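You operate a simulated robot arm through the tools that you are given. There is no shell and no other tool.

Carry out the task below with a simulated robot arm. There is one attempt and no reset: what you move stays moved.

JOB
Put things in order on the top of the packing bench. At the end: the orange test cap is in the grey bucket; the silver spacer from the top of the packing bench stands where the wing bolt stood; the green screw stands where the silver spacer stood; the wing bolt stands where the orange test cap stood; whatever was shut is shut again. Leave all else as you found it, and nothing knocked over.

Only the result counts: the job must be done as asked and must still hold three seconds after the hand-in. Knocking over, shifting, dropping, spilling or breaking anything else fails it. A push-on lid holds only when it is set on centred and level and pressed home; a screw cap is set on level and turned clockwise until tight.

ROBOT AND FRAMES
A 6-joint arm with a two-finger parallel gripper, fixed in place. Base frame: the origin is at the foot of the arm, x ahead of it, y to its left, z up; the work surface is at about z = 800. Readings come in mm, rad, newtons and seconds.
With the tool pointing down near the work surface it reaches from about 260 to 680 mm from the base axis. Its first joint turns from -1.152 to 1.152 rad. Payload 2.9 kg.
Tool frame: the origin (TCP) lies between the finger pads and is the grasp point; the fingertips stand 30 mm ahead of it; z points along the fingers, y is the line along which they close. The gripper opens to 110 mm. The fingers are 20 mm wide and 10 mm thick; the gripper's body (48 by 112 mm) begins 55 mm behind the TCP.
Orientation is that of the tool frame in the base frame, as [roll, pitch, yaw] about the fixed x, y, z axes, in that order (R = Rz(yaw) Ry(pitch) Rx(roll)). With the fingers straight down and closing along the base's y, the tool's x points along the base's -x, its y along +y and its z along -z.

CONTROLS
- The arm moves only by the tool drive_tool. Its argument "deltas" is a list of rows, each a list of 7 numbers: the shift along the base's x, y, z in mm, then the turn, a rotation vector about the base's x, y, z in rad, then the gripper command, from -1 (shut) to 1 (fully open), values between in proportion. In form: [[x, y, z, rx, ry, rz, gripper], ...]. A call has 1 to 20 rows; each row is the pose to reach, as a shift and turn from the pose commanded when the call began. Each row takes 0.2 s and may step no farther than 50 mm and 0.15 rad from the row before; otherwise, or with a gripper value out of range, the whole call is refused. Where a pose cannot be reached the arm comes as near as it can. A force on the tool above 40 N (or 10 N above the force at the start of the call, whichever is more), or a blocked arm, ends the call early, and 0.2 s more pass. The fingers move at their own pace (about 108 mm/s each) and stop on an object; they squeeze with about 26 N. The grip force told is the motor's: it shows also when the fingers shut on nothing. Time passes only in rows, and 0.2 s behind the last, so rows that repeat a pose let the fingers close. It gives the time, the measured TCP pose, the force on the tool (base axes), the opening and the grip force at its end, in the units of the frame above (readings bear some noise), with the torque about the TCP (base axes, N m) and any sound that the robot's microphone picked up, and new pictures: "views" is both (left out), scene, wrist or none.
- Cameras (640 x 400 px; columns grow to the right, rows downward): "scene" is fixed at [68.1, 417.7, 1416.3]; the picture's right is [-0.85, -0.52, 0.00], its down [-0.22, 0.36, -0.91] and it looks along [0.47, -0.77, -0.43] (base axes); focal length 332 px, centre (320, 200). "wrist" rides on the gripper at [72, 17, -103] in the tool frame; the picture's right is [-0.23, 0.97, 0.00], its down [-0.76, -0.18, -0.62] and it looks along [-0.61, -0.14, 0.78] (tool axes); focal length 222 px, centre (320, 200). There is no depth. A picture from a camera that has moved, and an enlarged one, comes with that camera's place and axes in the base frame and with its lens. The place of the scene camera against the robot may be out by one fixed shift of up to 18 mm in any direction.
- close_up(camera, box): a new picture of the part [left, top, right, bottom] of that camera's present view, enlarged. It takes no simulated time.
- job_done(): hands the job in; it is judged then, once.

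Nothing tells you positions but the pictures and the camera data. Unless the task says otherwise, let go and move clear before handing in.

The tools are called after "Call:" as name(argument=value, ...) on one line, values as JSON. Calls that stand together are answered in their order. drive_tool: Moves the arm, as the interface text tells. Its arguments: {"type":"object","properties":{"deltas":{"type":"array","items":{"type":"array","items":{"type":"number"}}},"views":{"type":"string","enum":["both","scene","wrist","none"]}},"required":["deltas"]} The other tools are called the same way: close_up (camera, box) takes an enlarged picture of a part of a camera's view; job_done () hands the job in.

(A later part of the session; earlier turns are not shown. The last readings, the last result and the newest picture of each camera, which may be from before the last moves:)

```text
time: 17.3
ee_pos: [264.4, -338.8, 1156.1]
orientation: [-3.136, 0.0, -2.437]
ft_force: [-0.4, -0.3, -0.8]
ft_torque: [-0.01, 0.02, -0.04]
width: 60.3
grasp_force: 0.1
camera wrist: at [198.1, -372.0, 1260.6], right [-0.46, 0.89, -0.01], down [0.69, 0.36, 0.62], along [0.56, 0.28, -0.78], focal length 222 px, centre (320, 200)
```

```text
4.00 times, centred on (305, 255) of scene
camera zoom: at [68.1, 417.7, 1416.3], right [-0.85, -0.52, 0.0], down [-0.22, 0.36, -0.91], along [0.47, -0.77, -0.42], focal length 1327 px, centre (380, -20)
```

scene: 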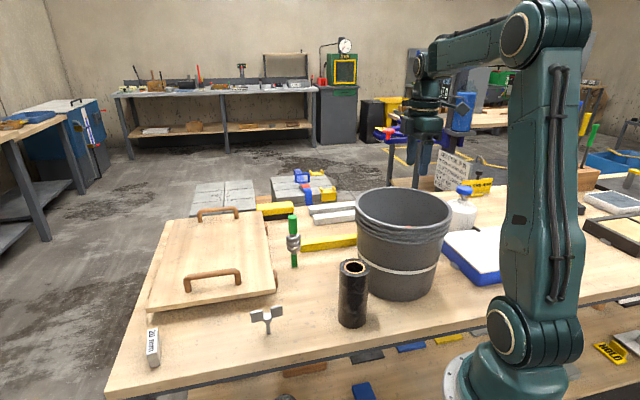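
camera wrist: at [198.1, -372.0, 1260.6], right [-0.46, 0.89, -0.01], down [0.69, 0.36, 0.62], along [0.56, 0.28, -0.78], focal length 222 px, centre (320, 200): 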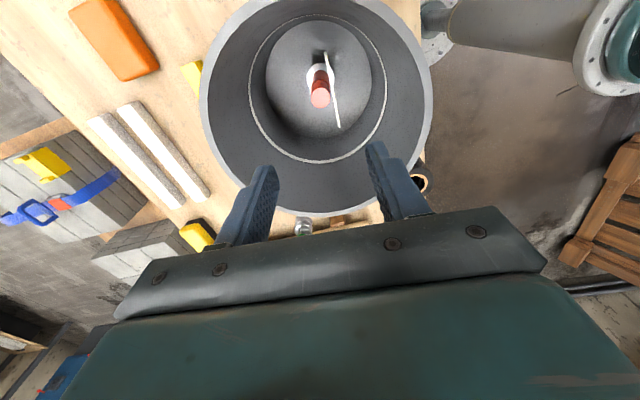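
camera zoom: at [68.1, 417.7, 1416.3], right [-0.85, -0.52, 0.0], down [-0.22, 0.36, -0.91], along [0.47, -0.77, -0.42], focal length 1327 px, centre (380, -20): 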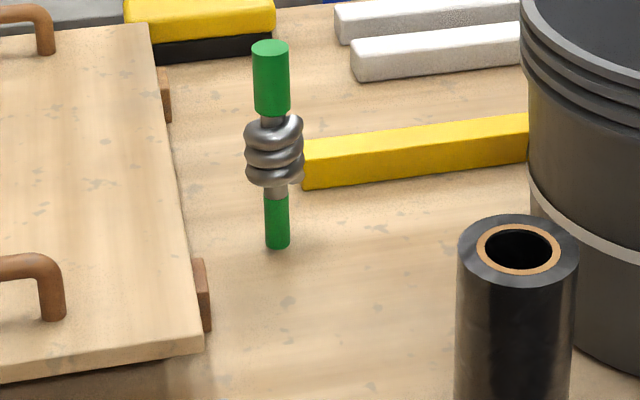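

The cap is in the bucket and standing; the bucket shifted by only about 5 mm. Next is the wing bolt near (461,9), with its wings lying along about 53°. I'll level the tool, move over the bolt and turn so the fingers close across the wings.

Call:
drive_tool(deltas=[[0, 0, 20, 0.0043, 0.0036, 0, 0.1], [20, 35, 20, 0.0043, 0.0036, 0, 0.4], [44, 78, 20, 0.0043, 0.0036, 0, 0.4], [68, 121, 20, 0.0043, 0.0036, 0, 0.4], [92, 164, 20, 0.0043, 0.0036, 0, 0.4], [116, 207, 20, 0.0043, 0.0036, 0.05, 0.4], [140, 249, 20, 0.0043, 0.0036, 0.1, 0.4], [164, 291, 20, 0.0043, 0.0036, 0.15, 0.4], [184, 326, 10, 0.0043, 0.0036, 0.2, 0.4], [196, 348, -20, 0.0043, 0.0036, 0.227, 0.4], [196, 348, -60, 0.0043, 0.0036, 0.227, 0.4], [196, 348, -100, 0.0043, 0.0036, 0.227, 0.4], [196, 348, -100, 0.0043, 0.0036, 0.227, 0.4]])

Call:
close_up(camera="wrist", box=[200, 40, 440, 200])

Call:
close_up(camera="scene", box=[220, 250, 320, 350])

```text
time: 20.1
ee_pos: [460.9, 9.5, 1056.6]
orientation: [3.14, 0.003, -2.21]
ft_force: [-0.1, -0.6, -0.7]
ft_torque: [0.04, 0.0, -0.01]
width: 77.0
grasp_force: 0.0
camera wrist: at [404.1, -38.9, 1160.5], right [-0.65, 0.76, 0.0], down [0.6, 0.51, 0.62], along [0.48, 0.4, -0.78], focal length 222 px, centre (320, 200)
```

scene: 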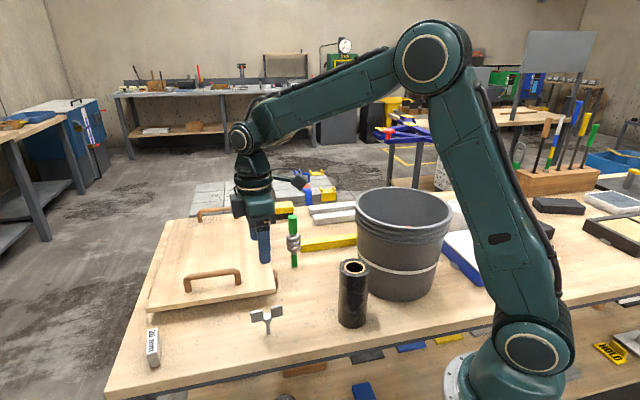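
wrist: 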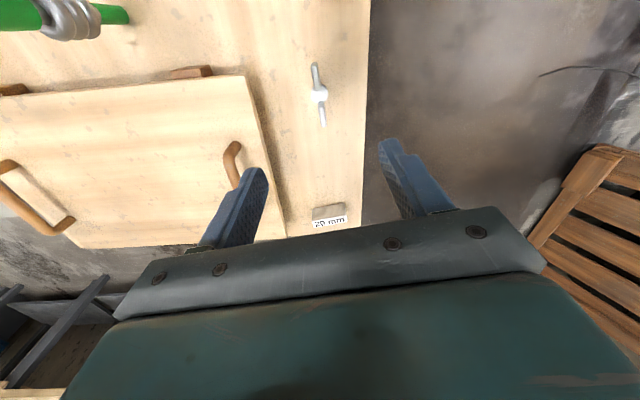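

```text
2.50 times, centred on (320, 120) of wrist
camera zoom: at [404.1, -38.9, 1160.5], right [-0.65, 0.76, 0.0], down [0.6, 0.51, 0.62], along [0.48, 0.4, -0.78], focal length 555 px, centre (320, 400)
```

zoom: 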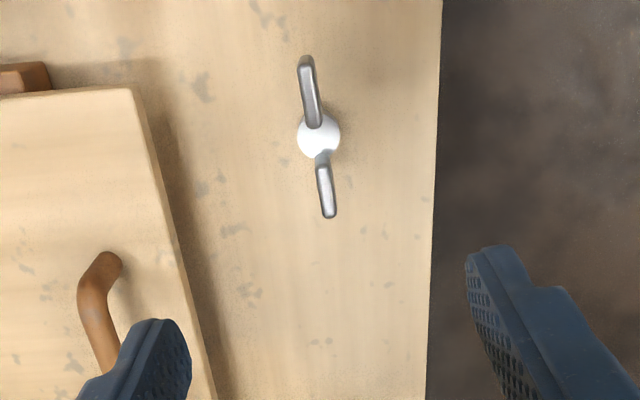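

```text
4.00 times, centred on (270, 300) of scene
camera zoom: at [68.1, 417.7, 1416.3], right [-0.85, -0.52, 0.0], down [-0.22, 0.36, -0.91], along [0.47, -0.77, -0.43], focal length 1327 px, centre (520, -200)
```

zoom: 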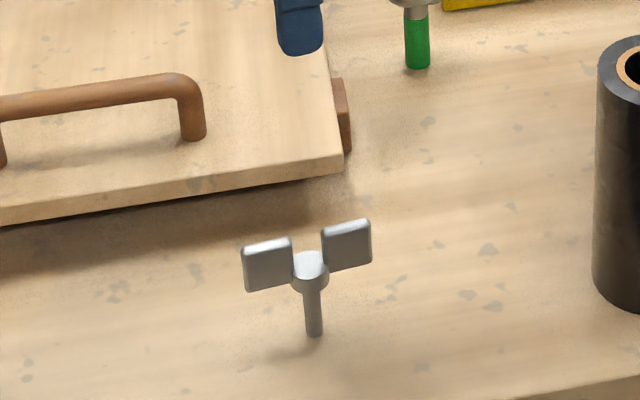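

The wing bolt's boss is at about (459,6.5) with its top near z 856, and the wings rise to about 870. I'll descend over it and check alignment before going around the boss.

Call:
drive_tool(deltas=[[-1.8, -2.3, -40, 0, 0, -0.02, 0.4], [-1.8, -2.3, -80, 0, 0, -0.02, 0.4], [-1.8, -2.3, -115, 0, 0, -0.02, 0.4], [-1.8, -2.3, -140, 0, 0, -0.02, 0.4], [-1.8, -2.3, -140, 0, 0, -0.02, 0.4]])

Call:
close_up(camera="wrist", box=[220, 80, 420, 210])

Call:
close_up(camera="scene", box=[220, 250, 320, 350])

```text
time: 21.3
ee_pos: [459.7, 6.8, 915.4]
orientation: [3.141, 0.0, -2.23]
ft_force: [0.4, -0.2, 0.7]
ft_torque: [0.05, 0.02, -0.01]
width: 77.0
grasp_force: 0.1
camera wrist: at [402.3, -40.1, 1018.4], right [-0.63, 0.78, 0.0], down [0.61, 0.49, 0.62], along [0.48, 0.39, -0.78], focal length 222 px, centre (320, 200)
```

scene: 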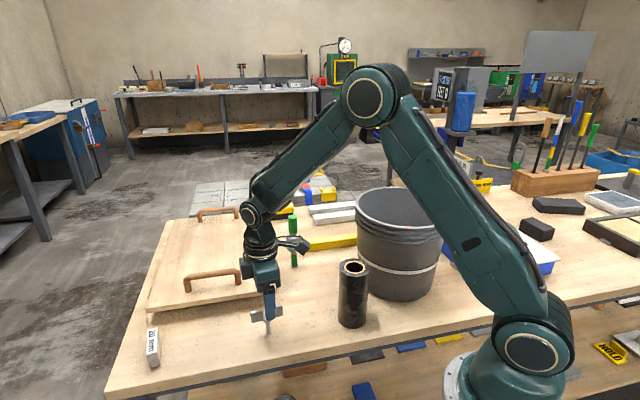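
wrist: 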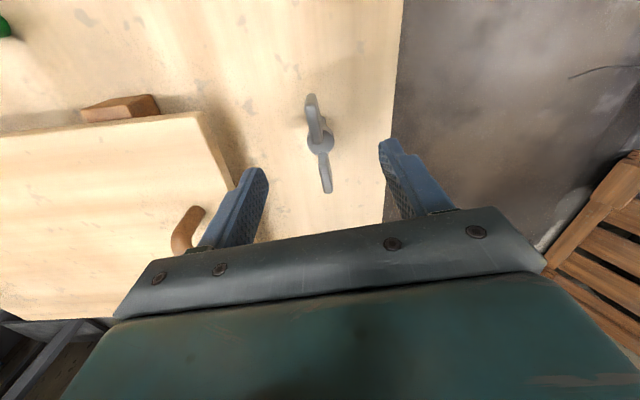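

```text
3.08 times, centred on (320, 145) of wrist
camera zoom: at [402.3, -40.1, 1018.4], right [-0.63, 0.78, 0.0], down [0.61, 0.49, 0.62], along [0.48, 0.39, -0.78], focal length 684 px, centre (320, 369)
```

zoom: 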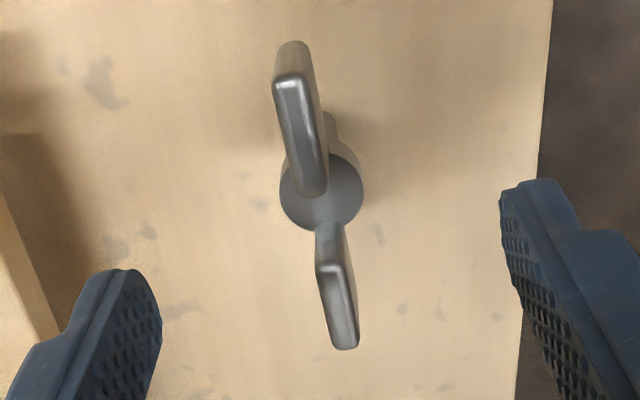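

```text
4.00 times, centred on (270, 300) of scene
camera zoom: at [68.1, 417.7, 1416.3], right [-0.85, -0.52, 0.0], down [-0.22, 0.36, -0.91], along [0.47, -0.77, -0.43], focal length 1327 px, centre (520, -200)
```

zoom: 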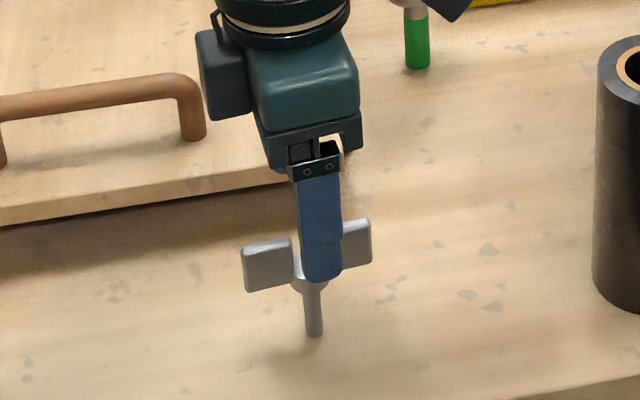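

The boss is centred between the fingers. I'll descend to z about 848 and close gradually on the boss.

Call:
drive_tool(deltas=[[-0.3, -0.2, -30, 0, 0, 0, 0.4], [-0.3, -0.2, -55, 0, 0, 0, 0.4], [-0.3, -0.2, -67, 0, 0, 0, 0.2], [-0.3, -0.2, -67, 0, 0, 0, -0.3], [-0.3, -0.2, -67, 0, 0, 0, -0.45], [-0.3, -0.2, -67, 0, 0, 0, -0.5]])

Call:
close_up(camera="wrist", box=[220, 80, 420, 210])

Call:
close_up(camera="scene", box=[220, 250, 320, 350])

```text
time: 22.7
ee_pos: [459.2, 5.8, 845.6]
orientation: [-3.141, 0.001, -2.23]
ft_force: [0.1, -0.6, 0.9]
ft_torque: [-0.02, 0.0, 0.01]
width: 27.8
grasp_force: 0.1
camera wrist: at [402.4, -40.4, 951.6], right [-0.63, 0.78, 0.0], down [0.61, 0.49, 0.62], along [0.48, 0.39, -0.78], focal length 222 px, centre (320, 200)
```

scene: 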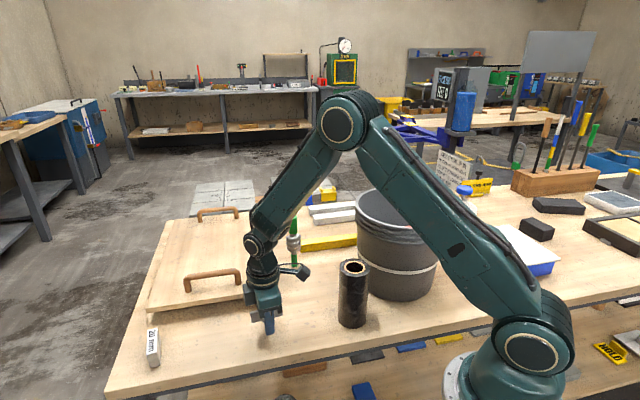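
wrist: 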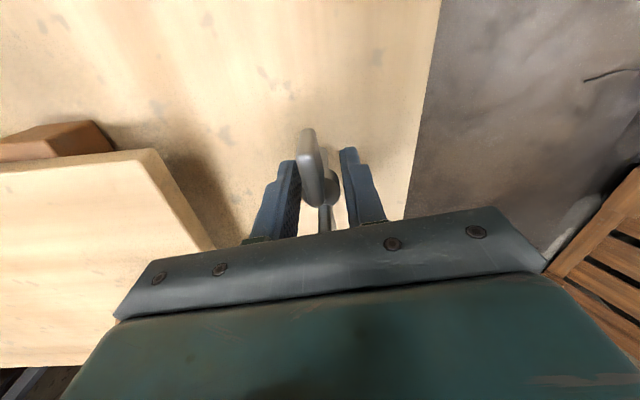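

```text
3.08 times, centred on (320, 145) of wrist
camera zoom: at [402.4, -40.4, 951.6], right [-0.63, 0.78, 0.0], down [0.61, 0.49, 0.62], along [0.48, 0.39, -0.78], focal length 684 px, centre (320, 369)
```

zoom: 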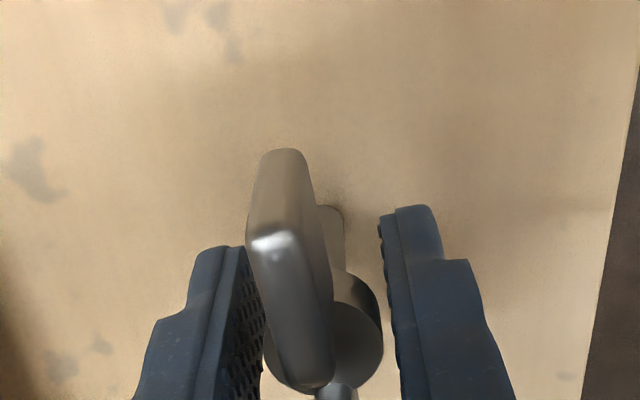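

```text
4.00 times, centred on (270, 300) of scene
camera zoom: at [68.1, 417.7, 1416.3], right [-0.85, -0.52, 0.0], down [-0.22, 0.36, -0.91], along [0.47, -0.77, -0.43], focal length 1327 px, centre (520, -200)
```

zoom: 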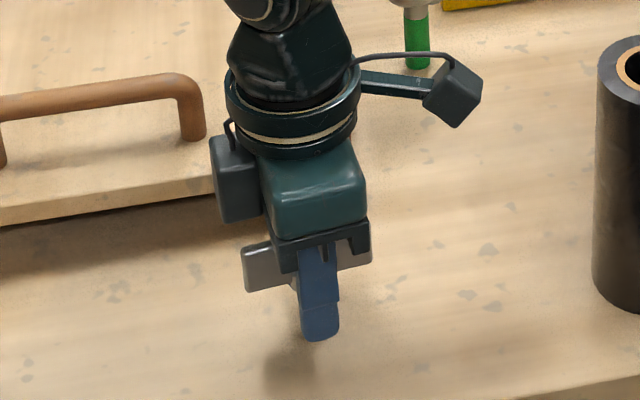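

The boss is centred. Closing fully now.

Call:
drive_tool(deltas=[[0, 0, 0, 0, 0, 0, -0.6], [0, 0, 0, 0, 0, 0, -1], [0, 0, 0, 0, 0, 0, -1], [0, 0, 0, 0, 0, 0, -1]], views="wrist")

Call:
close_up(camera="wrist", box=[220, 80, 420, 210])

```text
time: 23.7
ee_pos: [460.0, 6.7, 847.4]
orientation: [-3.141, -0.002, -2.23]
ft_force: [-0.4, 0.4, -0.3]
ft_torque: [-0.02, 0.01, 0.01]
width: 20.9
grasp_force: 26.2
camera wrist: at [402.4, -40.4, 951.6], right [-0.63, 0.78, 0.0], down [0.61, 0.49, 0.62], along [0.48, 0.39, -0.78], focal length 222 px, centre (320, 200)
```

wrist: 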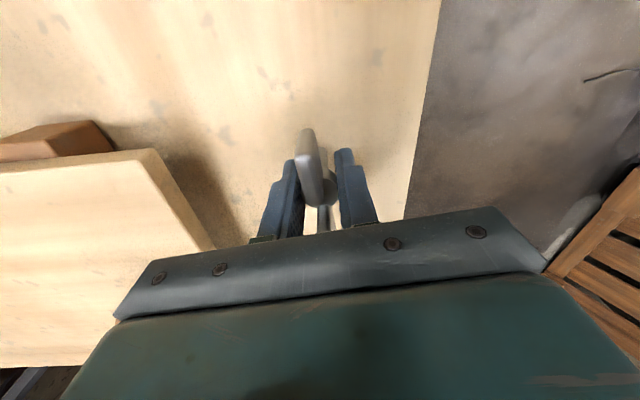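

```text
3.08 times, centred on (320, 145) of wrist
camera zoom: at [402.4, -40.4, 951.6], right [-0.63, 0.78, 0.0], down [0.61, 0.49, 0.62], along [0.48, 0.39, -0.78], focal length 684 px, centre (320, 369)
```

zoom: 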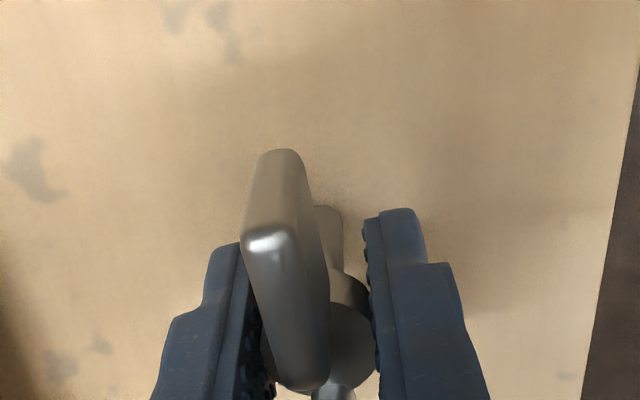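

The bolt is gripped at 21 mm, and its own axis is at about (459.3,7.1). I'll lift it and carry it to the cap's old spot at (444.5,-148.5).

Call:
drive_tool(deltas=[[0, 0, 4, 0, 0, 0, -1], [0, 0, 15, 0, 0, 0, -1], [0, 0, 50, 0, 0, 0, -1], [0, 0, 90, 0, 0, 0, -1], [-4, -40, 100, 0, 0, 0, -1], [-8, -80, 100, 0, 0, 0, -1], [-12, -120, 100, 0, 0, 0, -1], [-14.8, -150, 100, 0, 0, 0, -1], [-14.8, -155.6, 90, 0, 0, 0, -1], [-14.8, -155.6, 60, 0, 0, 0, -1], [-14.8, -155.6, 60, 0, 0, 0, -1]])

Call:
close_up(camera="wrist", box=[220, 80, 420, 210])

Call:
close_up(camera="scene", box=[260, 200, 360, 320])

```text
time: 26.1
ee_pos: [443.9, -149.6, 910.7]
orientation: [3.141, 0.002, -2.23]
ft_force: [-0.5, 0.2, -0.5]
ft_torque: [0.01, -0.02, -0.02]
width: 21.3
grasp_force: 25.5
camera wrist: at [387.4, -195.6, 1014.3], right [-0.63, 0.78, 0.0], down [0.61, 0.49, 0.62], along [0.48, 0.39, -0.78], focal length 222 px, centre (320, 200)
```

scene: 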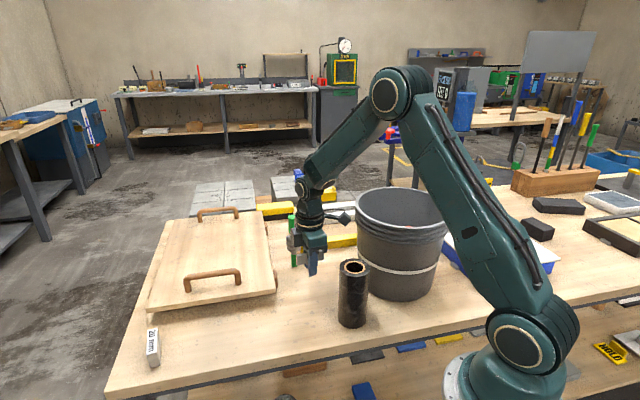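
wrist: 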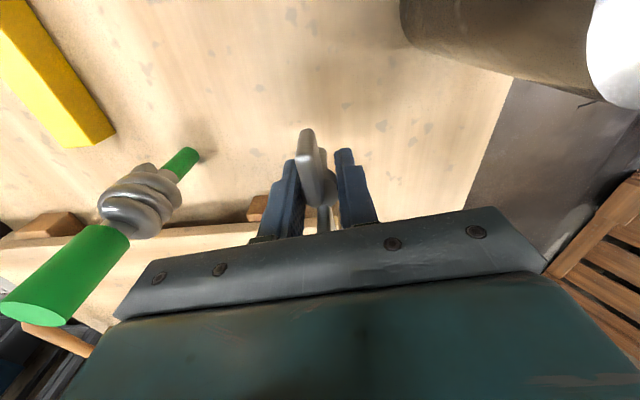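

```text
3.08 times, centred on (320, 145) of wrist
camera zoom: at [387.4, -195.6, 1014.3], right [-0.63, 0.78, 0.0], down [0.61, 0.49, 0.62], along [0.48, 0.39, -0.78], focal length 684 px, centre (320, 369)
```

zoom: 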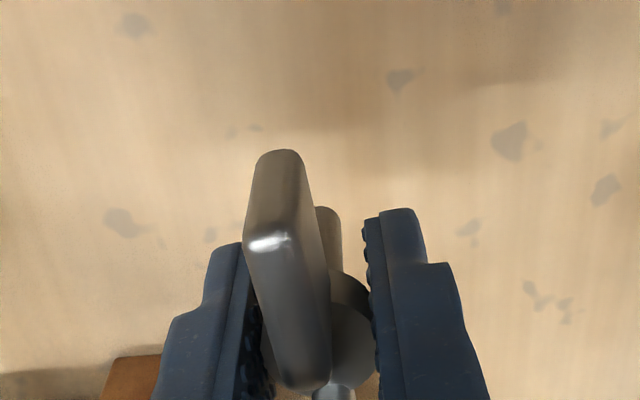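

```text
3.33 times, centred on (310, 260) of scene
camera zoom: at [68.1, 417.7, 1416.3], right [-0.85, -0.52, 0.0], down [-0.22, 0.36, -0.91], along [0.47, -0.77, -0.43], focal length 1106 px, centre (353, 0)
```

zoom: 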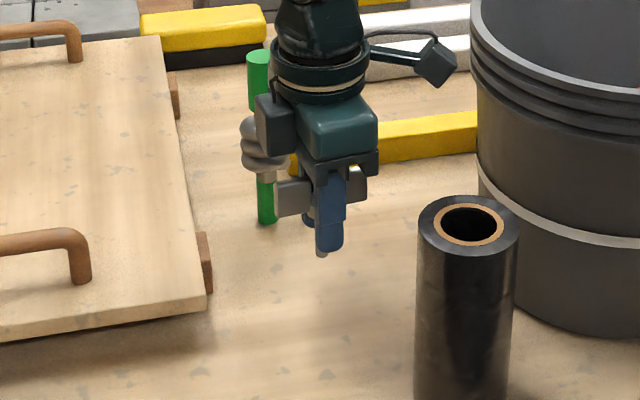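

The bolt is unmoved in the grip. I'll lower it to the same height it was gripped at, slowing near contact.

Call:
drive_tool(deltas=[[0, 0, -25, 0, 0, 0, -1], [0, 0, -45, 0, 0, 0, -1], [0, 0, -54, 0, 0, 0, -1], [0, 0, -57, 0, 0, 0, -1], [0, 0, -58.5, 0, 0, 0, -1], [0, 0, -59.3, 0, 0, 0, -1], [0, 0, -59.8, 0, 0, 0, -1], [0, 0, -59.8, 0, 0, 0, -1]], views="scene")

Call:
close_up(camera="scene", box=[260, 220, 360, 320])

```text
time: 27.9
ee_pos: [444.6, -149.2, 848.4]
orientation: [3.142, 0.001, -2.231]
ft_force: [0.4, -0.2, -1.4]
ft_torque: [-0.02, -0.02, -0.01]
width: 20.9
grasp_force: 25.9
```

scene: 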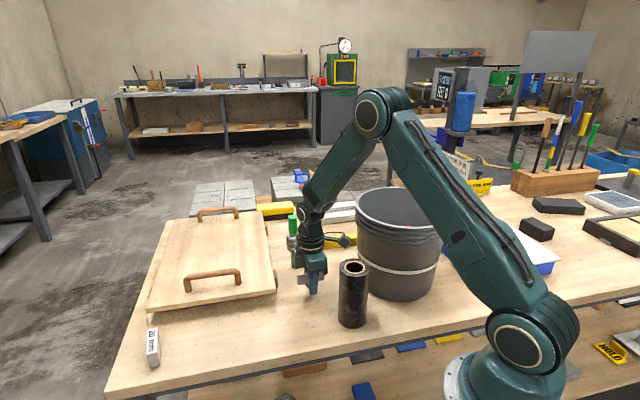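

```text
4.00 times, centred on (310, 270) of scene
camera zoom: at [68.1, 417.7, 1416.3], right [-0.85, -0.52, 0.0], down [-0.22, 0.36, -0.91], along [0.47, -0.77, -0.43], focal length 1327 px, centre (360, -80)
```

zoom: 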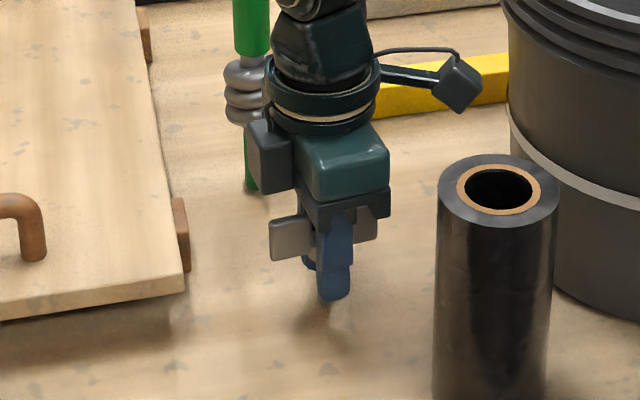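

There's no firm contact yet. I'll lower in half-millimetre steps while watching the force.

Call:
drive_tool(deltas=[[0, 0, -0.4, 0, 0, 0, -1], [0, 0, -0.4, 0, 0, 0, -1]], views="none")

```text
time: 28.5
ee_pos: [445.5, -148.6, 847.5]
orientation: [-3.141, 0.001, -2.23]
ft_force: [0.1, 0.2, -0.1]
ft_torque: [0.01, 0.01, 0.03]
width: 21.0
grasp_force: 25.8
```

Call:
drive_tool(deltas=[[0, 0, -0.4, 0, 0, 0, -1], [0, 0, -0.4, 0, 0, 0, -1]], views="none")

```text
time: 29.1
ee_pos: [444.7, -150.9, 847.4]
orientation: [3.141, 0.0, -2.23]
ft_force: [-0.7, -0.1, -0.3]
ft_torque: [0.01, 0.0, -0.02]
width: 21.0
grasp_force: 25.5
```

Call:
drive_tool(deltas=[[0, 0, -0.5, 0, 0, 0, -1], [0, 0, -0.5, 0, 0, 0, -1]], views="none")

```text
time: 29.7
ee_pos: [445.3, -149.4, 847.4]
orientation: [3.141, 0.002, -2.231]
ft_force: [-0.6, 1.6, 5.9]
ft_torque: [0.03, 0.09, 0.0]
width: 20.9
grasp_force: 26.3
```

The bolt has touched down at about 6 N. I'll ease off slightly and open the fingers gradually.

Call:
drive_tool(deltas=[[0, 0, 0.2, 0, 0, 0, -0.62], [0, 0, 0.2, 0, 0, 0, -0.6], [0, 0, 0.2, 0, 0, 0, -0.58], [0, 0, 0.2, 0, 0, 0, -0.5], [0, 0, 0.2, 0, 0, 0, -0.35], [0, 0, 0.2, 0, 0, 0, 0.0], [0, 0, 0.2, 0, 0, 0, 0.1]])

Call:
close_up(camera="wrist", box=[220, 80, 420, 210])

Call:
close_up(camera="scene", box=[260, 220, 360, 320])

```text
time: 31.3
ee_pos: [444.6, -148.6, 846.4]
orientation: [3.141, -0.002, -2.232]
ft_force: [-0.3, 0.4, 0.4]
ft_torque: [-0.03, -0.01, 0.05]
width: 60.6
grasp_force: 0.1
camera wrist: at [387.3, -196.7, 951.4], right [-0.63, 0.78, 0.0], down [0.61, 0.49, 0.62], along [0.48, 0.39, -0.78], focal length 222 px, centre (320, 200)
```

scene: 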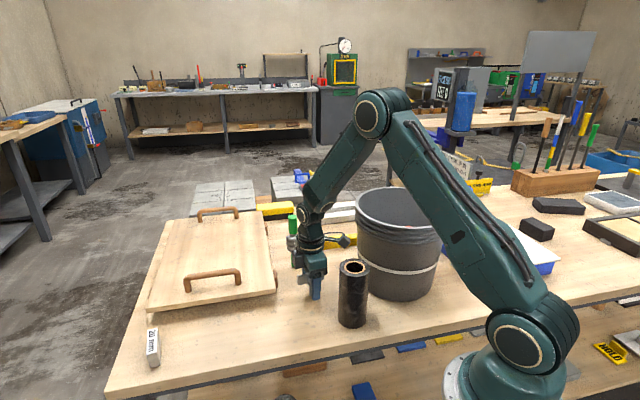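
wrist: 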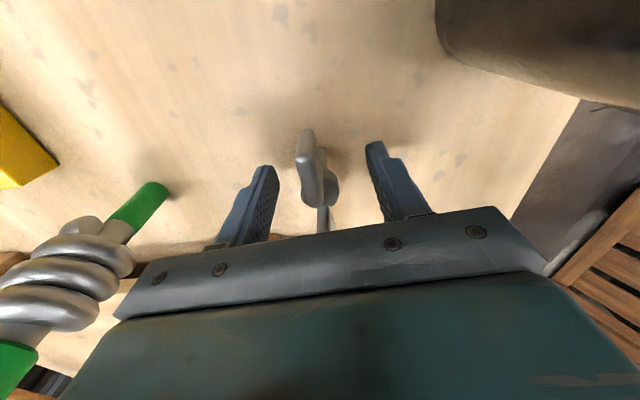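

```text
3.08 times, centred on (320, 145) of wrist
camera zoom: at [387.3, -196.7, 951.4], right [-0.63, 0.78, 0.0], down [0.61, 0.49, 0.62], along [0.48, 0.39, -0.78], focal length 684 px, centre (320, 369)
```

zoom: 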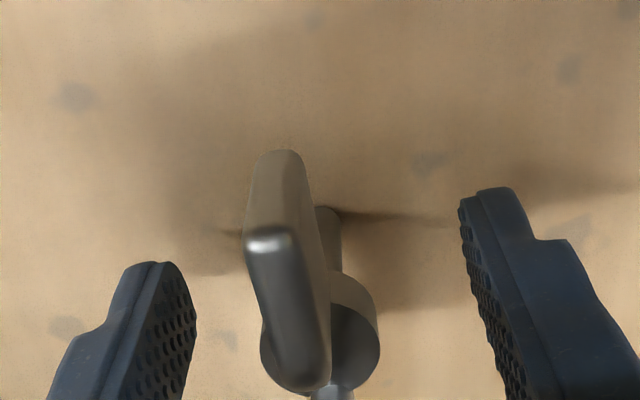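

```text
4.00 times, centred on (310, 270) of scene
camera zoom: at [68.1, 417.7, 1416.3], right [-0.85, -0.52, 0.0], down [-0.22, 0.36, -0.91], along [0.47, -0.77, -0.43], focal length 1327 px, centre (360, -80)
```

zoom: 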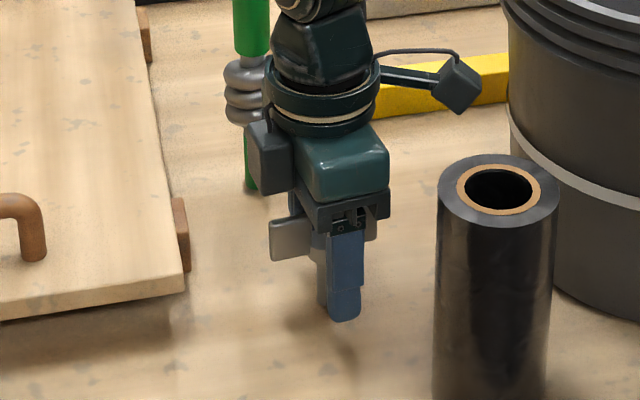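

The bolt stands on its own. I'll rise straight up and verify.

Call:
drive_tool(deltas=[[0, 0, 10, 0, 0, 0, 0.1], [0, 0, 25, 0, 0, 0, 0.1], [0, 0, 50, 0, 0, 0, 0.1], [0, 0, 90, 0, 0, 0, 0.1], [0, 0, 130, 0, 0, 0, 0.1], [0, 0, 170, 0, 0, 0, 0.1], [0, 0, 200, 0, 0, 0, 0.1]])

Call:
close_up(camera="scene", box=[260, 220, 360, 320])

Call:
close_up(camera="wrist", box=[200, 40, 440, 200])

```text
time: 32.9
ee_pos: [444.6, -148.5, 1048.7]
orientation: [-3.141, -0.001, -2.231]
ft_force: [0.2, -0.6, -0.7]
ft_torque: [-0.01, 0.03, 0.04]
width: 60.5
grasp_force: 0.1
camera wrist: at [387.9, -196.0, 1152.3], right [-0.63, 0.78, 0.0], down [0.61, 0.49, 0.62], along [0.48, 0.39, -0.78], focal length 222 px, centre (320, 200)
```

scene: 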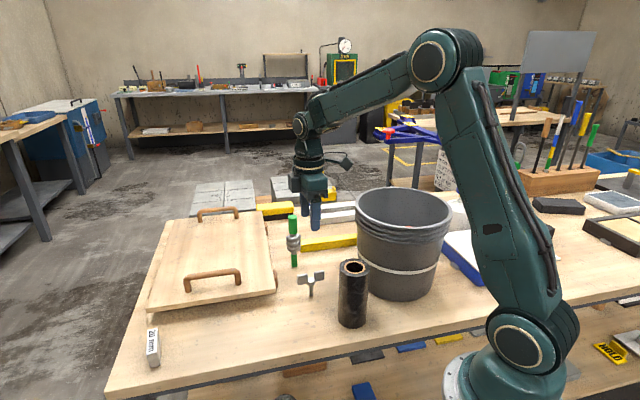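
wrist: 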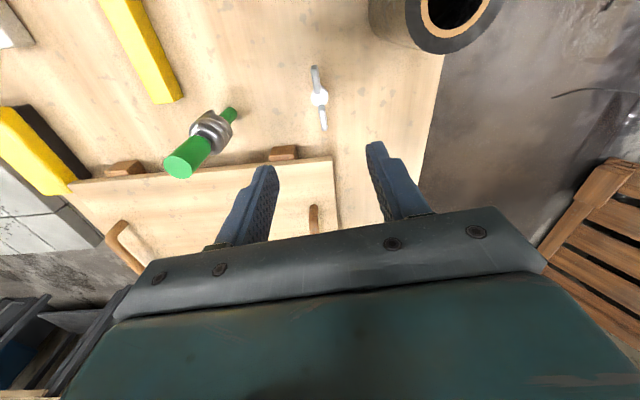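

```text
4.00 times, centred on (310, 270) of scene
camera zoom: at [68.1, 417.7, 1416.3], right [-0.85, -0.52, 0.0], down [-0.22, 0.36, -0.91], along [0.47, -0.77, -0.43], focal length 1327 px, centre (360, -80)
```

zoom: 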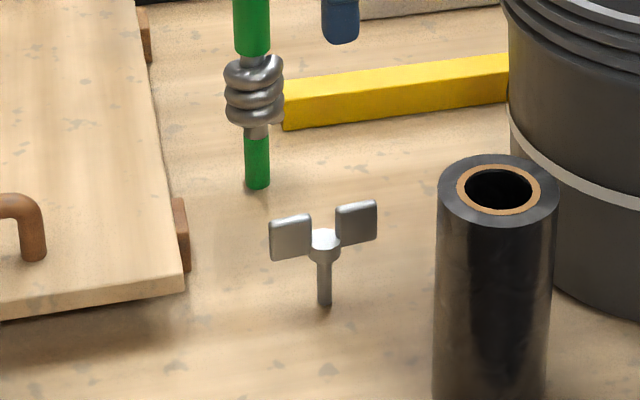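

```text
2.50 times, centred on (320, 120) of wrist
camera zoom: at [387.9, -196.0, 1152.3], right [-0.63, 0.78, 0.0], down [0.61, 0.49, 0.62], along [0.48, 0.39, -0.78], focal length 555 px, centre (320, 400)
```

zoom: 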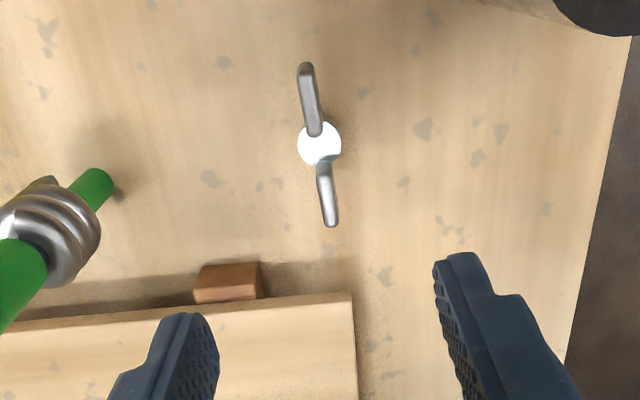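

The wing bolt stands where the cap was; its base pixel matches. Next is the 20 mm spacer near (625,182), with its long axis at about -35°. I'll move toward it while turning so the fingers will close across its 20 mm width.

Call:
drive_tool(deltas=[[12, 28, 0, 0, 0, -0.14, 0.1], [25, 56, 0, 0, 0, -0.28, 0.3], [37, 84, 0, 0, 0, -0.42, 0.3], [49, 112, 0, 0, 0, -0.56, 0.3], [62, 140, 0, 0, 0, -0.7, 0.3], [74, 169, 0, 0, 0, -0.84, 0.3], [86, 197, 0, 0, 0, -0.98, 0.3], [99, 225, 0, 0, 0, -1.12, 0.3], [111, 253, 0, 0, 0, -1.26, 0.3], [123, 281, 0, 0, 0, -1.4, 0.3], [135.8, 309.3, -10, 0, 0, -1.522, 0.3], [135.8, 309.3, -40, 0, 0, -1.522, 0.3], [135.8, 309.3, -40, 0, 0, -1.522, 0.3]])

Call:
close_up(camera="wrist", box=[200, 40, 440, 200])

Call:
close_up(camera="scene", box=[130, 310, 190, 380])

```text
time: 35.7
ee_pos: [582.6, 159.0, 1008.0]
orientation: [3.142, 0.001, 2.532]
ft_force: [-0.4, -0.1, -1.1]
ft_torque: [-0.02, 0.01, 0.01]
width: 71.3
grasp_force: 0.0
camera wrist: at [532.3, 213.8, 1111.5], right [0.74, 0.67, 0.0], down [0.52, -0.58, 0.62], along [0.42, -0.46, -0.78], focal length 222 px, centre (320, 200)
```

scene: 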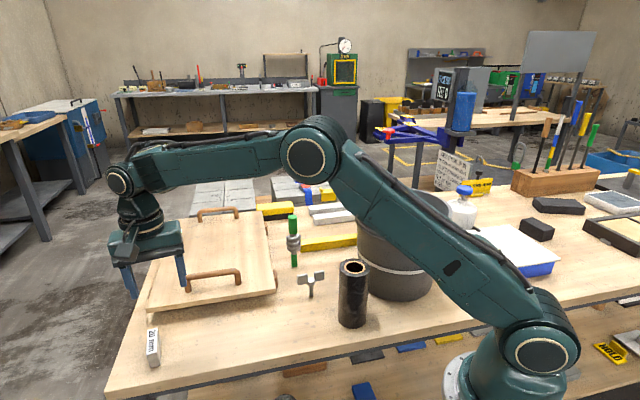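
wrist: 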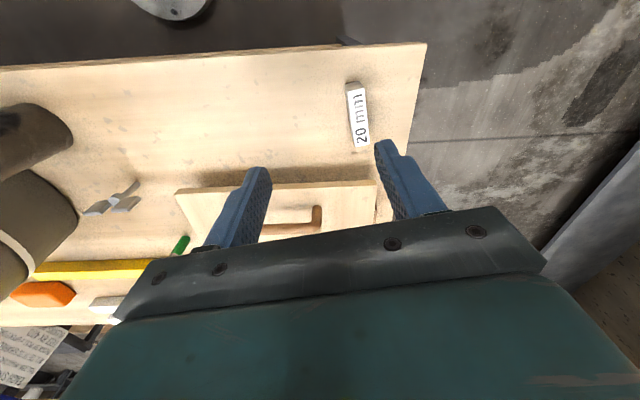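

```text
2.50 times, centred on (320, 120) of wrist
camera zoom: at [532.3, 213.8, 1111.5], right [0.74, 0.67, 0.0], down [0.52, -0.58, 0.62], along [0.42, -0.46, -0.78], focal length 555 px, centre (320, 400)
```

zoom: 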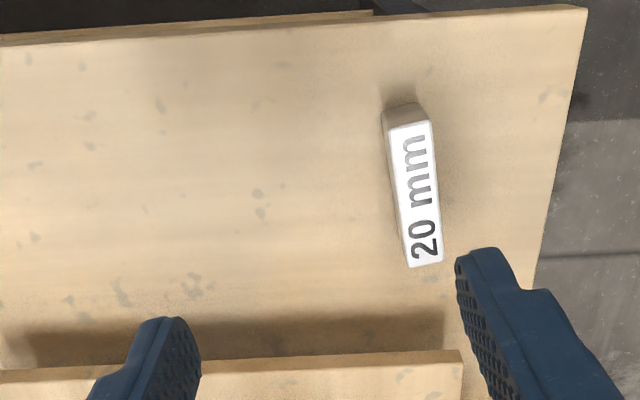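

```text
5.71 times, centred on (160, 345) of scene
camera zoom: at [68.1, 417.7, 1416.3], right [-0.85, -0.52, 0.0], down [-0.22, 0.36, -0.91], along [0.47, -0.77, -0.43], focal length 1896 px, centre (1234, -629)
```

zoom: 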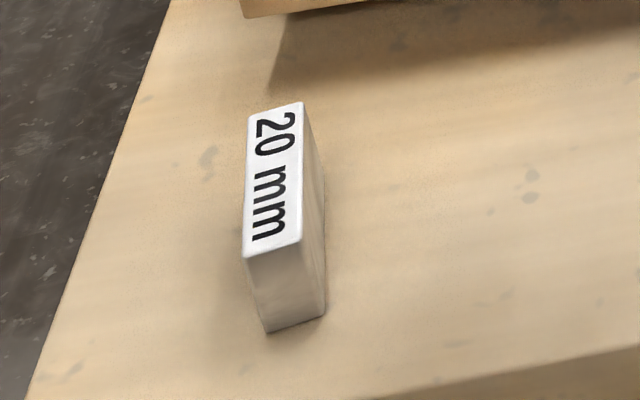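

The spacer is about 69×20×39 mm, centred at about (627,178) with its long axis at -35°. I'll move over it and lower to check alignment.

Call:
drive_tool(deltas=[[25, 9, -20, 0, 0, -0.004, 0.3], [47.3, 18.3, -50, 0, 0, -0.004, 0.3], [47.3, 18.3, -80, 0, 0, -0.004, 0.3], [47.3, 18.3, -105, 0, 0, -0.004, 0.3], [47.3, 18.3, -105, 0, 0, -0.004, 0.3]])

Call:
close_up(camera="wrist", box=[220, 80, 420, 210])

Call:
close_up(camera="scene", box=[110, 270, 210, 380])

```text
time: 36.9
ee_pos: [628.0, 178.5, 902.7]
orientation: [-3.141, 0.001, 2.526]
ft_force: [-0.5, 0.2, 0.5]
ft_torque: [-0.01, 0.01, 0.02]
width: 71.5
grasp_force: 0.1
camera wrist: at [577.7, 233.8, 1006.6], right [0.75, 0.66, 0.0], down [0.52, -0.58, 0.62], along [0.41, -0.47, -0.78], focal length 222 px, centre (320, 200)
```

scene: 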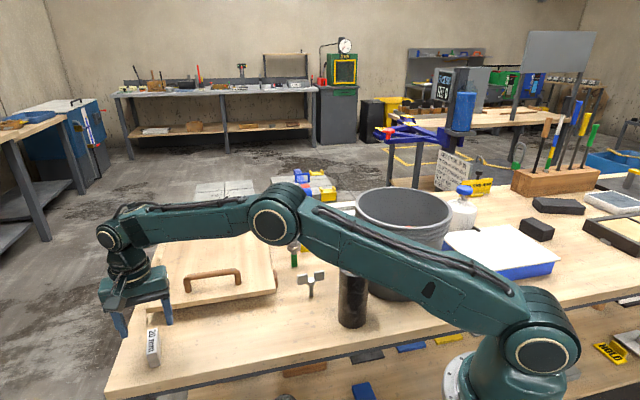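
wrist: 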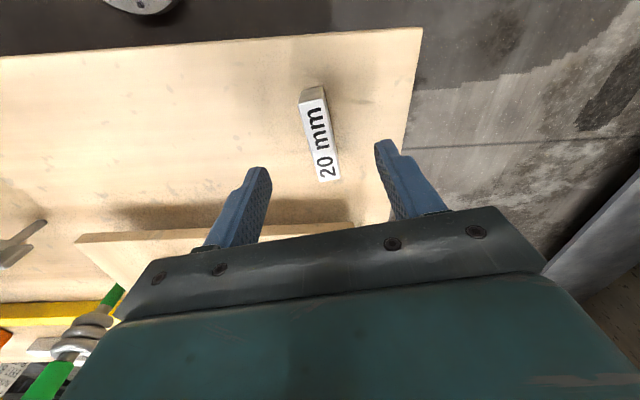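

```text
3.08 times, centred on (320, 145) of wrist
camera zoom: at [577.7, 233.8, 1006.6], right [0.75, 0.66, 0.0], down [0.52, -0.58, 0.62], along [0.41, -0.47, -0.78], focal length 684 px, centre (320, 369)
```

zoom: 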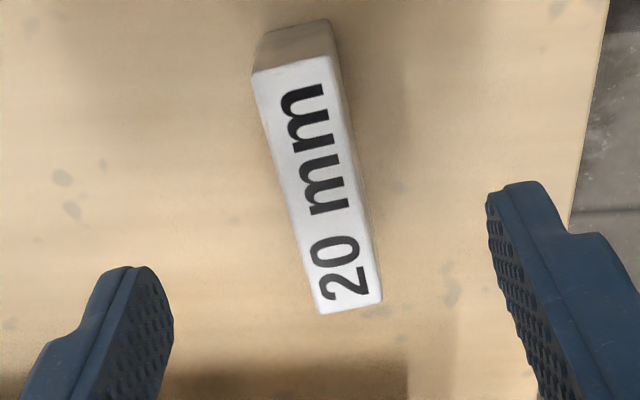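

```text
3.64 times, centred on (160, 325) of scene
camera zoom: at [68.1, 417.7, 1416.3], right [-0.85, -0.52, 0.0], down [-0.22, 0.36, -0.91], along [0.47, -0.77, -0.43], focal length 1206 px, centre (902, -254)
```

zoom: 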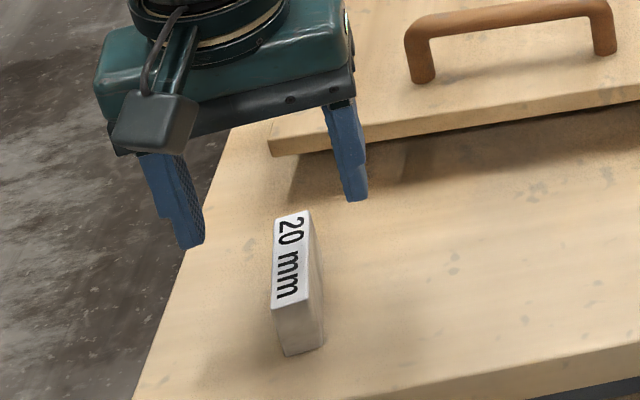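

The spacer is centred between the fingers. I'll descend to z about 841 and close across its width.

Call:
drive_tool(deltas=[[0.3, 0, -25, 0, 0, 0, 0.3], [0.3, 0, -45, 0, 0, 0, 0.3], [0.3, 0, -57, 0, 0, 0, 0.1], [0.3, 0, -61, 0, 0, 0, -0.3], [0.3, 0, -61, 0, 0, 0, -0.45], [0.3, 0, -61, 0, 0, 0, -0.52]])

Call:
close_up(camera="wrist", box=[220, 80, 420, 210])

Call:
close_up(camera="scene", box=[110, 270, 210, 380])

```text
time: 38.3
ee_pos: [628.3, 178.2, 842.4]
orientation: [-3.14, 0.0, 2.526]
ft_force: [0.0, -0.1, 0.6]
ft_torque: [-0.01, -0.01, -0.02]
width: 26.5
grasp_force: 0.0
camera wrist: at [578.8, 233.6, 945.5], right [0.75, 0.66, 0.0], down [0.52, -0.58, 0.62], along [0.41, -0.47, -0.78], focal length 222 px, centre (320, 200)
```

scene: 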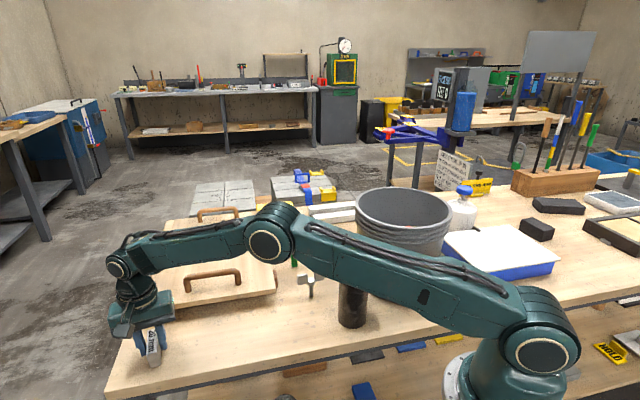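
wrist: 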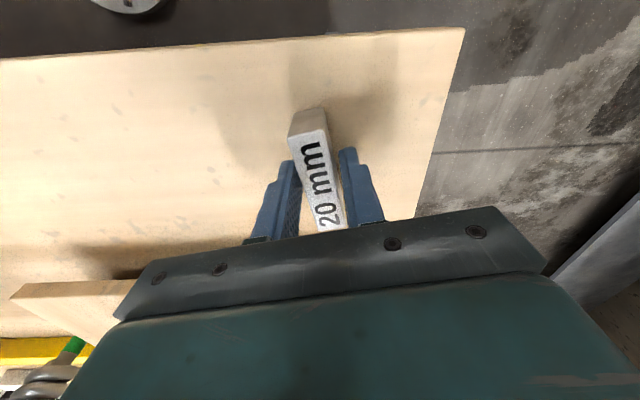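

```text
3.08 times, centred on (320, 145) of wrist
camera zoom: at [578.8, 233.6, 945.5], right [0.75, 0.66, 0.0], down [0.52, -0.58, 0.62], along [0.41, -0.47, -0.78], focal length 684 px, centre (320, 369)
```

zoom: 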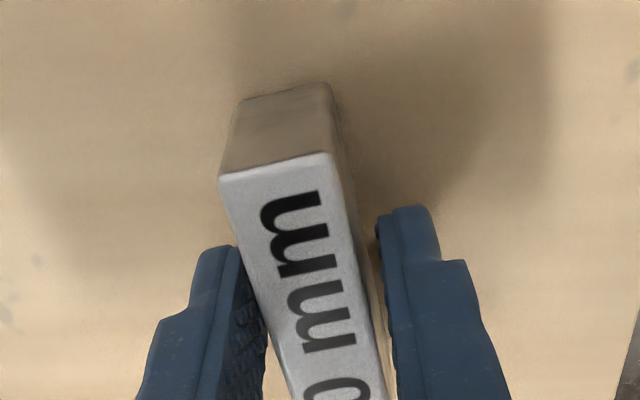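

```text
3.64 times, centred on (160, 325) of scene
camera zoom: at [68.1, 417.7, 1416.3], right [-0.85, -0.52, 0.0], down [-0.22, 0.36, -0.91], along [0.47, -0.77, -0.43], focal length 1206 px, centre (902, -254)
```

zoom: 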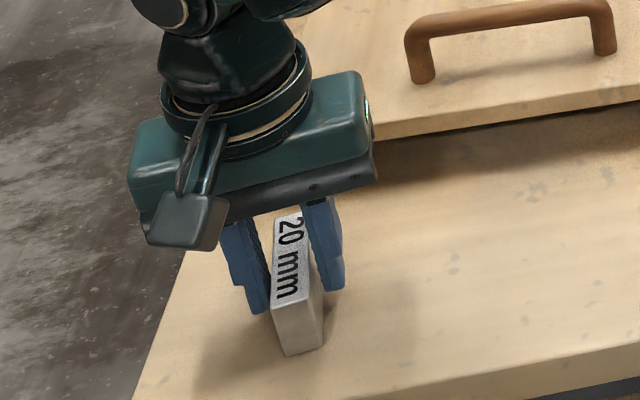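

The spacer is well placed between the fingers. Closing.

Call:
drive_tool(deltas=[[0, 0, 0, 0, 0, 0, -0.6], [0, 0, 0, 0, 0, 0, -1], [0, 0, 0, 0, 0, 0, -1], [0, 0, 0, 0, 0, 0, -1]], views="wrist")

Call:
close_up(camera="wrist", box=[220, 80, 420, 240])

```text
time: 39.3
ee_pos: [628.1, 177.7, 841.9]
orientation: [-3.14, 0.0, 2.527]
ft_force: [0.1, 1.2, -0.7]
ft_torque: [-0.03, 0.01, 0.02]
width: 19.8
grasp_force: 26.5
camera wrist: at [578.7, 233.6, 945.5], right [0.75, 0.66, 0.0], down [0.52, -0.58, 0.62], along [0.41, -0.47, -0.78], focal length 222 px, centre (320, 200)
```

wrist: 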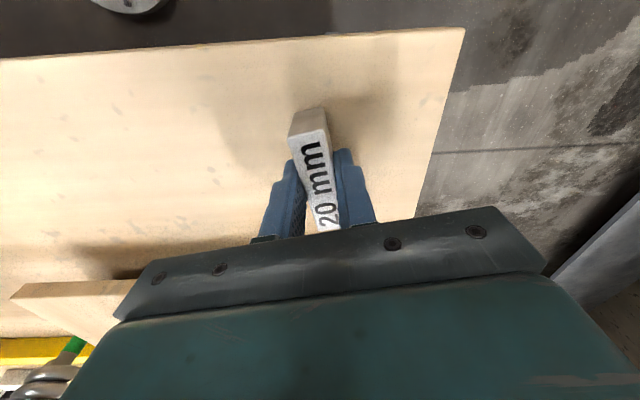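

```text
2.50 times, centred on (320, 160) of wrist
camera zoom: at [578.7, 233.6, 945.5], right [0.75, 0.66, 0.0], down [0.52, -0.58, 0.62], along [0.41, -0.47, -0.78], focal length 555 px, centre (320, 300)
```

zoom: 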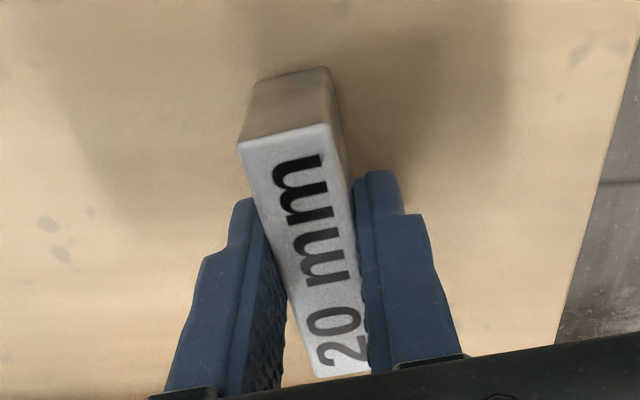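

The spacer is gripped at 20 mm. I'll lift it and carry it to the wing bolt's old spot at (459.3,7.1).

Call:
drive_tool(deltas=[[0, 0, 5, 0, 0, 0, -1], [0, 0, 25, 0, 0, 0, -1], [0, 0, 65, 0, 0, 0, -1], [-15, -15, 95, 0, 0, 0, -1], [-45, -45, 95, 0, 0, 0, -1], [-75, -75, 95, 0, 0, 0, -1], [-105, -105, 95, 0, 0, 0, -1], [-135, -135, 95, 0, 0, 0, -1], [-160, -161, 90, 0, 0, 0, -1], [-169.1, -170.4, 60, 0, 0, 0, -1], [-169.1, -170.4, 30, 0, 0, 0, -1], [-169.1, -170.4, 30, 0, 0, 0, -1]])

Call:
close_up(camera="scene", box=[220, 250, 320, 350])

```text
time: 41.9
ee_pos: [458.0, 4.1, 871.4]
orientation: [3.142, -0.002, 2.528]
ft_force: [0.2, 0.0, -0.9]
ft_torque: [-0.02, -0.03, -0.01]
width: 19.7
grasp_force: 26.4
camera wrist: at [409.2, 61.9, 974.9], right [0.75, 0.66, 0.0], down [0.52, -0.58, 0.62], along [0.41, -0.47, -0.78], focal length 222 px, centre (320, 200)
```

scene: 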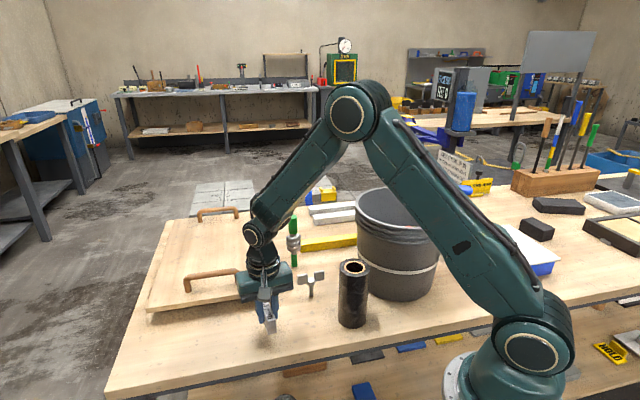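
wrist: 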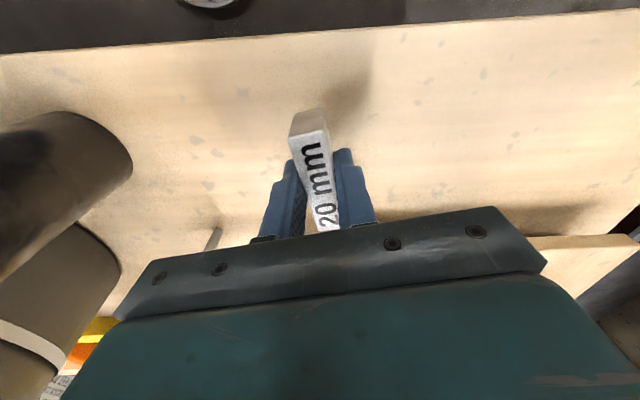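

```text
4.00 times, centred on (270, 300) of scene
camera zoom: at [68.1, 417.7, 1416.3], right [-0.85, -0.52, 0.0], down [-0.22, 0.36, -0.91], along [0.47, -0.77, -0.43], focal length 1327 px, centre (520, -200)
```

zoom: 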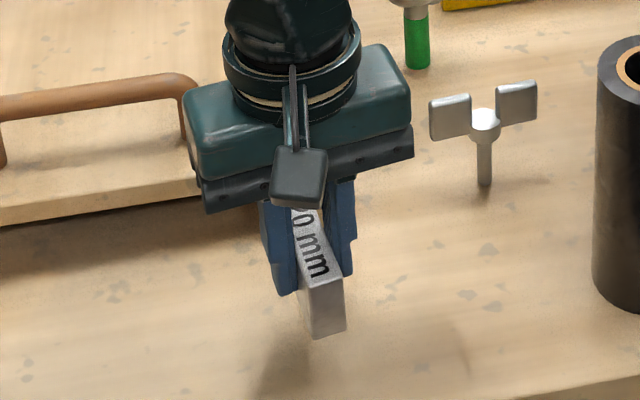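

I'll lower to near contact, then fine-step.

Call:
drive_tool(deltas=[[0, 0, -15, 0, 0, 0, -1], [0, 0, -25, 0, 0, 0, -1], [0, 0, -28.5, 0, 0, 0, -1], [0, 0, -29.5, 0, 0, 0, -1], [0, 0, -29.5, 0, 0, 0, -1]], views="none")

```text
time: 43.1
ee_pos: [459.1, 7.8, 842.6]
orientation: [3.141, 0.0, 2.527]
ft_force: [-0.5, -0.1, -0.5]
ft_torque: [0.01, -0.01, -0.03]
width: 19.8
grasp_force: 26.0
```

Call:
drive_tool(deltas=[[0, 0, -0.5, 0, 0, 0, -1], [0, 0, -0.8, 0, 0, 0, -1], [0, 0, -0.8, 0, 0, 0, -1]], views="none")

```text
time: 43.9
ee_pos: [458.3, 7.7, 841.2]
orientation: [-3.141, 0.001, 2.528]
ft_force: [-0.5, 0.0, -0.8]
ft_torque: [-0.02, 0.0, -0.04]
width: 19.5
grasp_force: 25.8
```

Call:
drive_tool(deltas=[[0, 0, -0.5, 0, 0, 0, -1], [0, 0, -0.5, 0, 0, 0, -1]], views="none")

```text
time: 44.5
ee_pos: [458.1, 7.8, 841.7]
orientation: [-3.141, 0.002, 2.527]
ft_force: [-4.0, -1.4, 15.1]
ft_torque: [0.08, 0.3, 0.02]
width: 19.6
grasp_force: 26.1
```

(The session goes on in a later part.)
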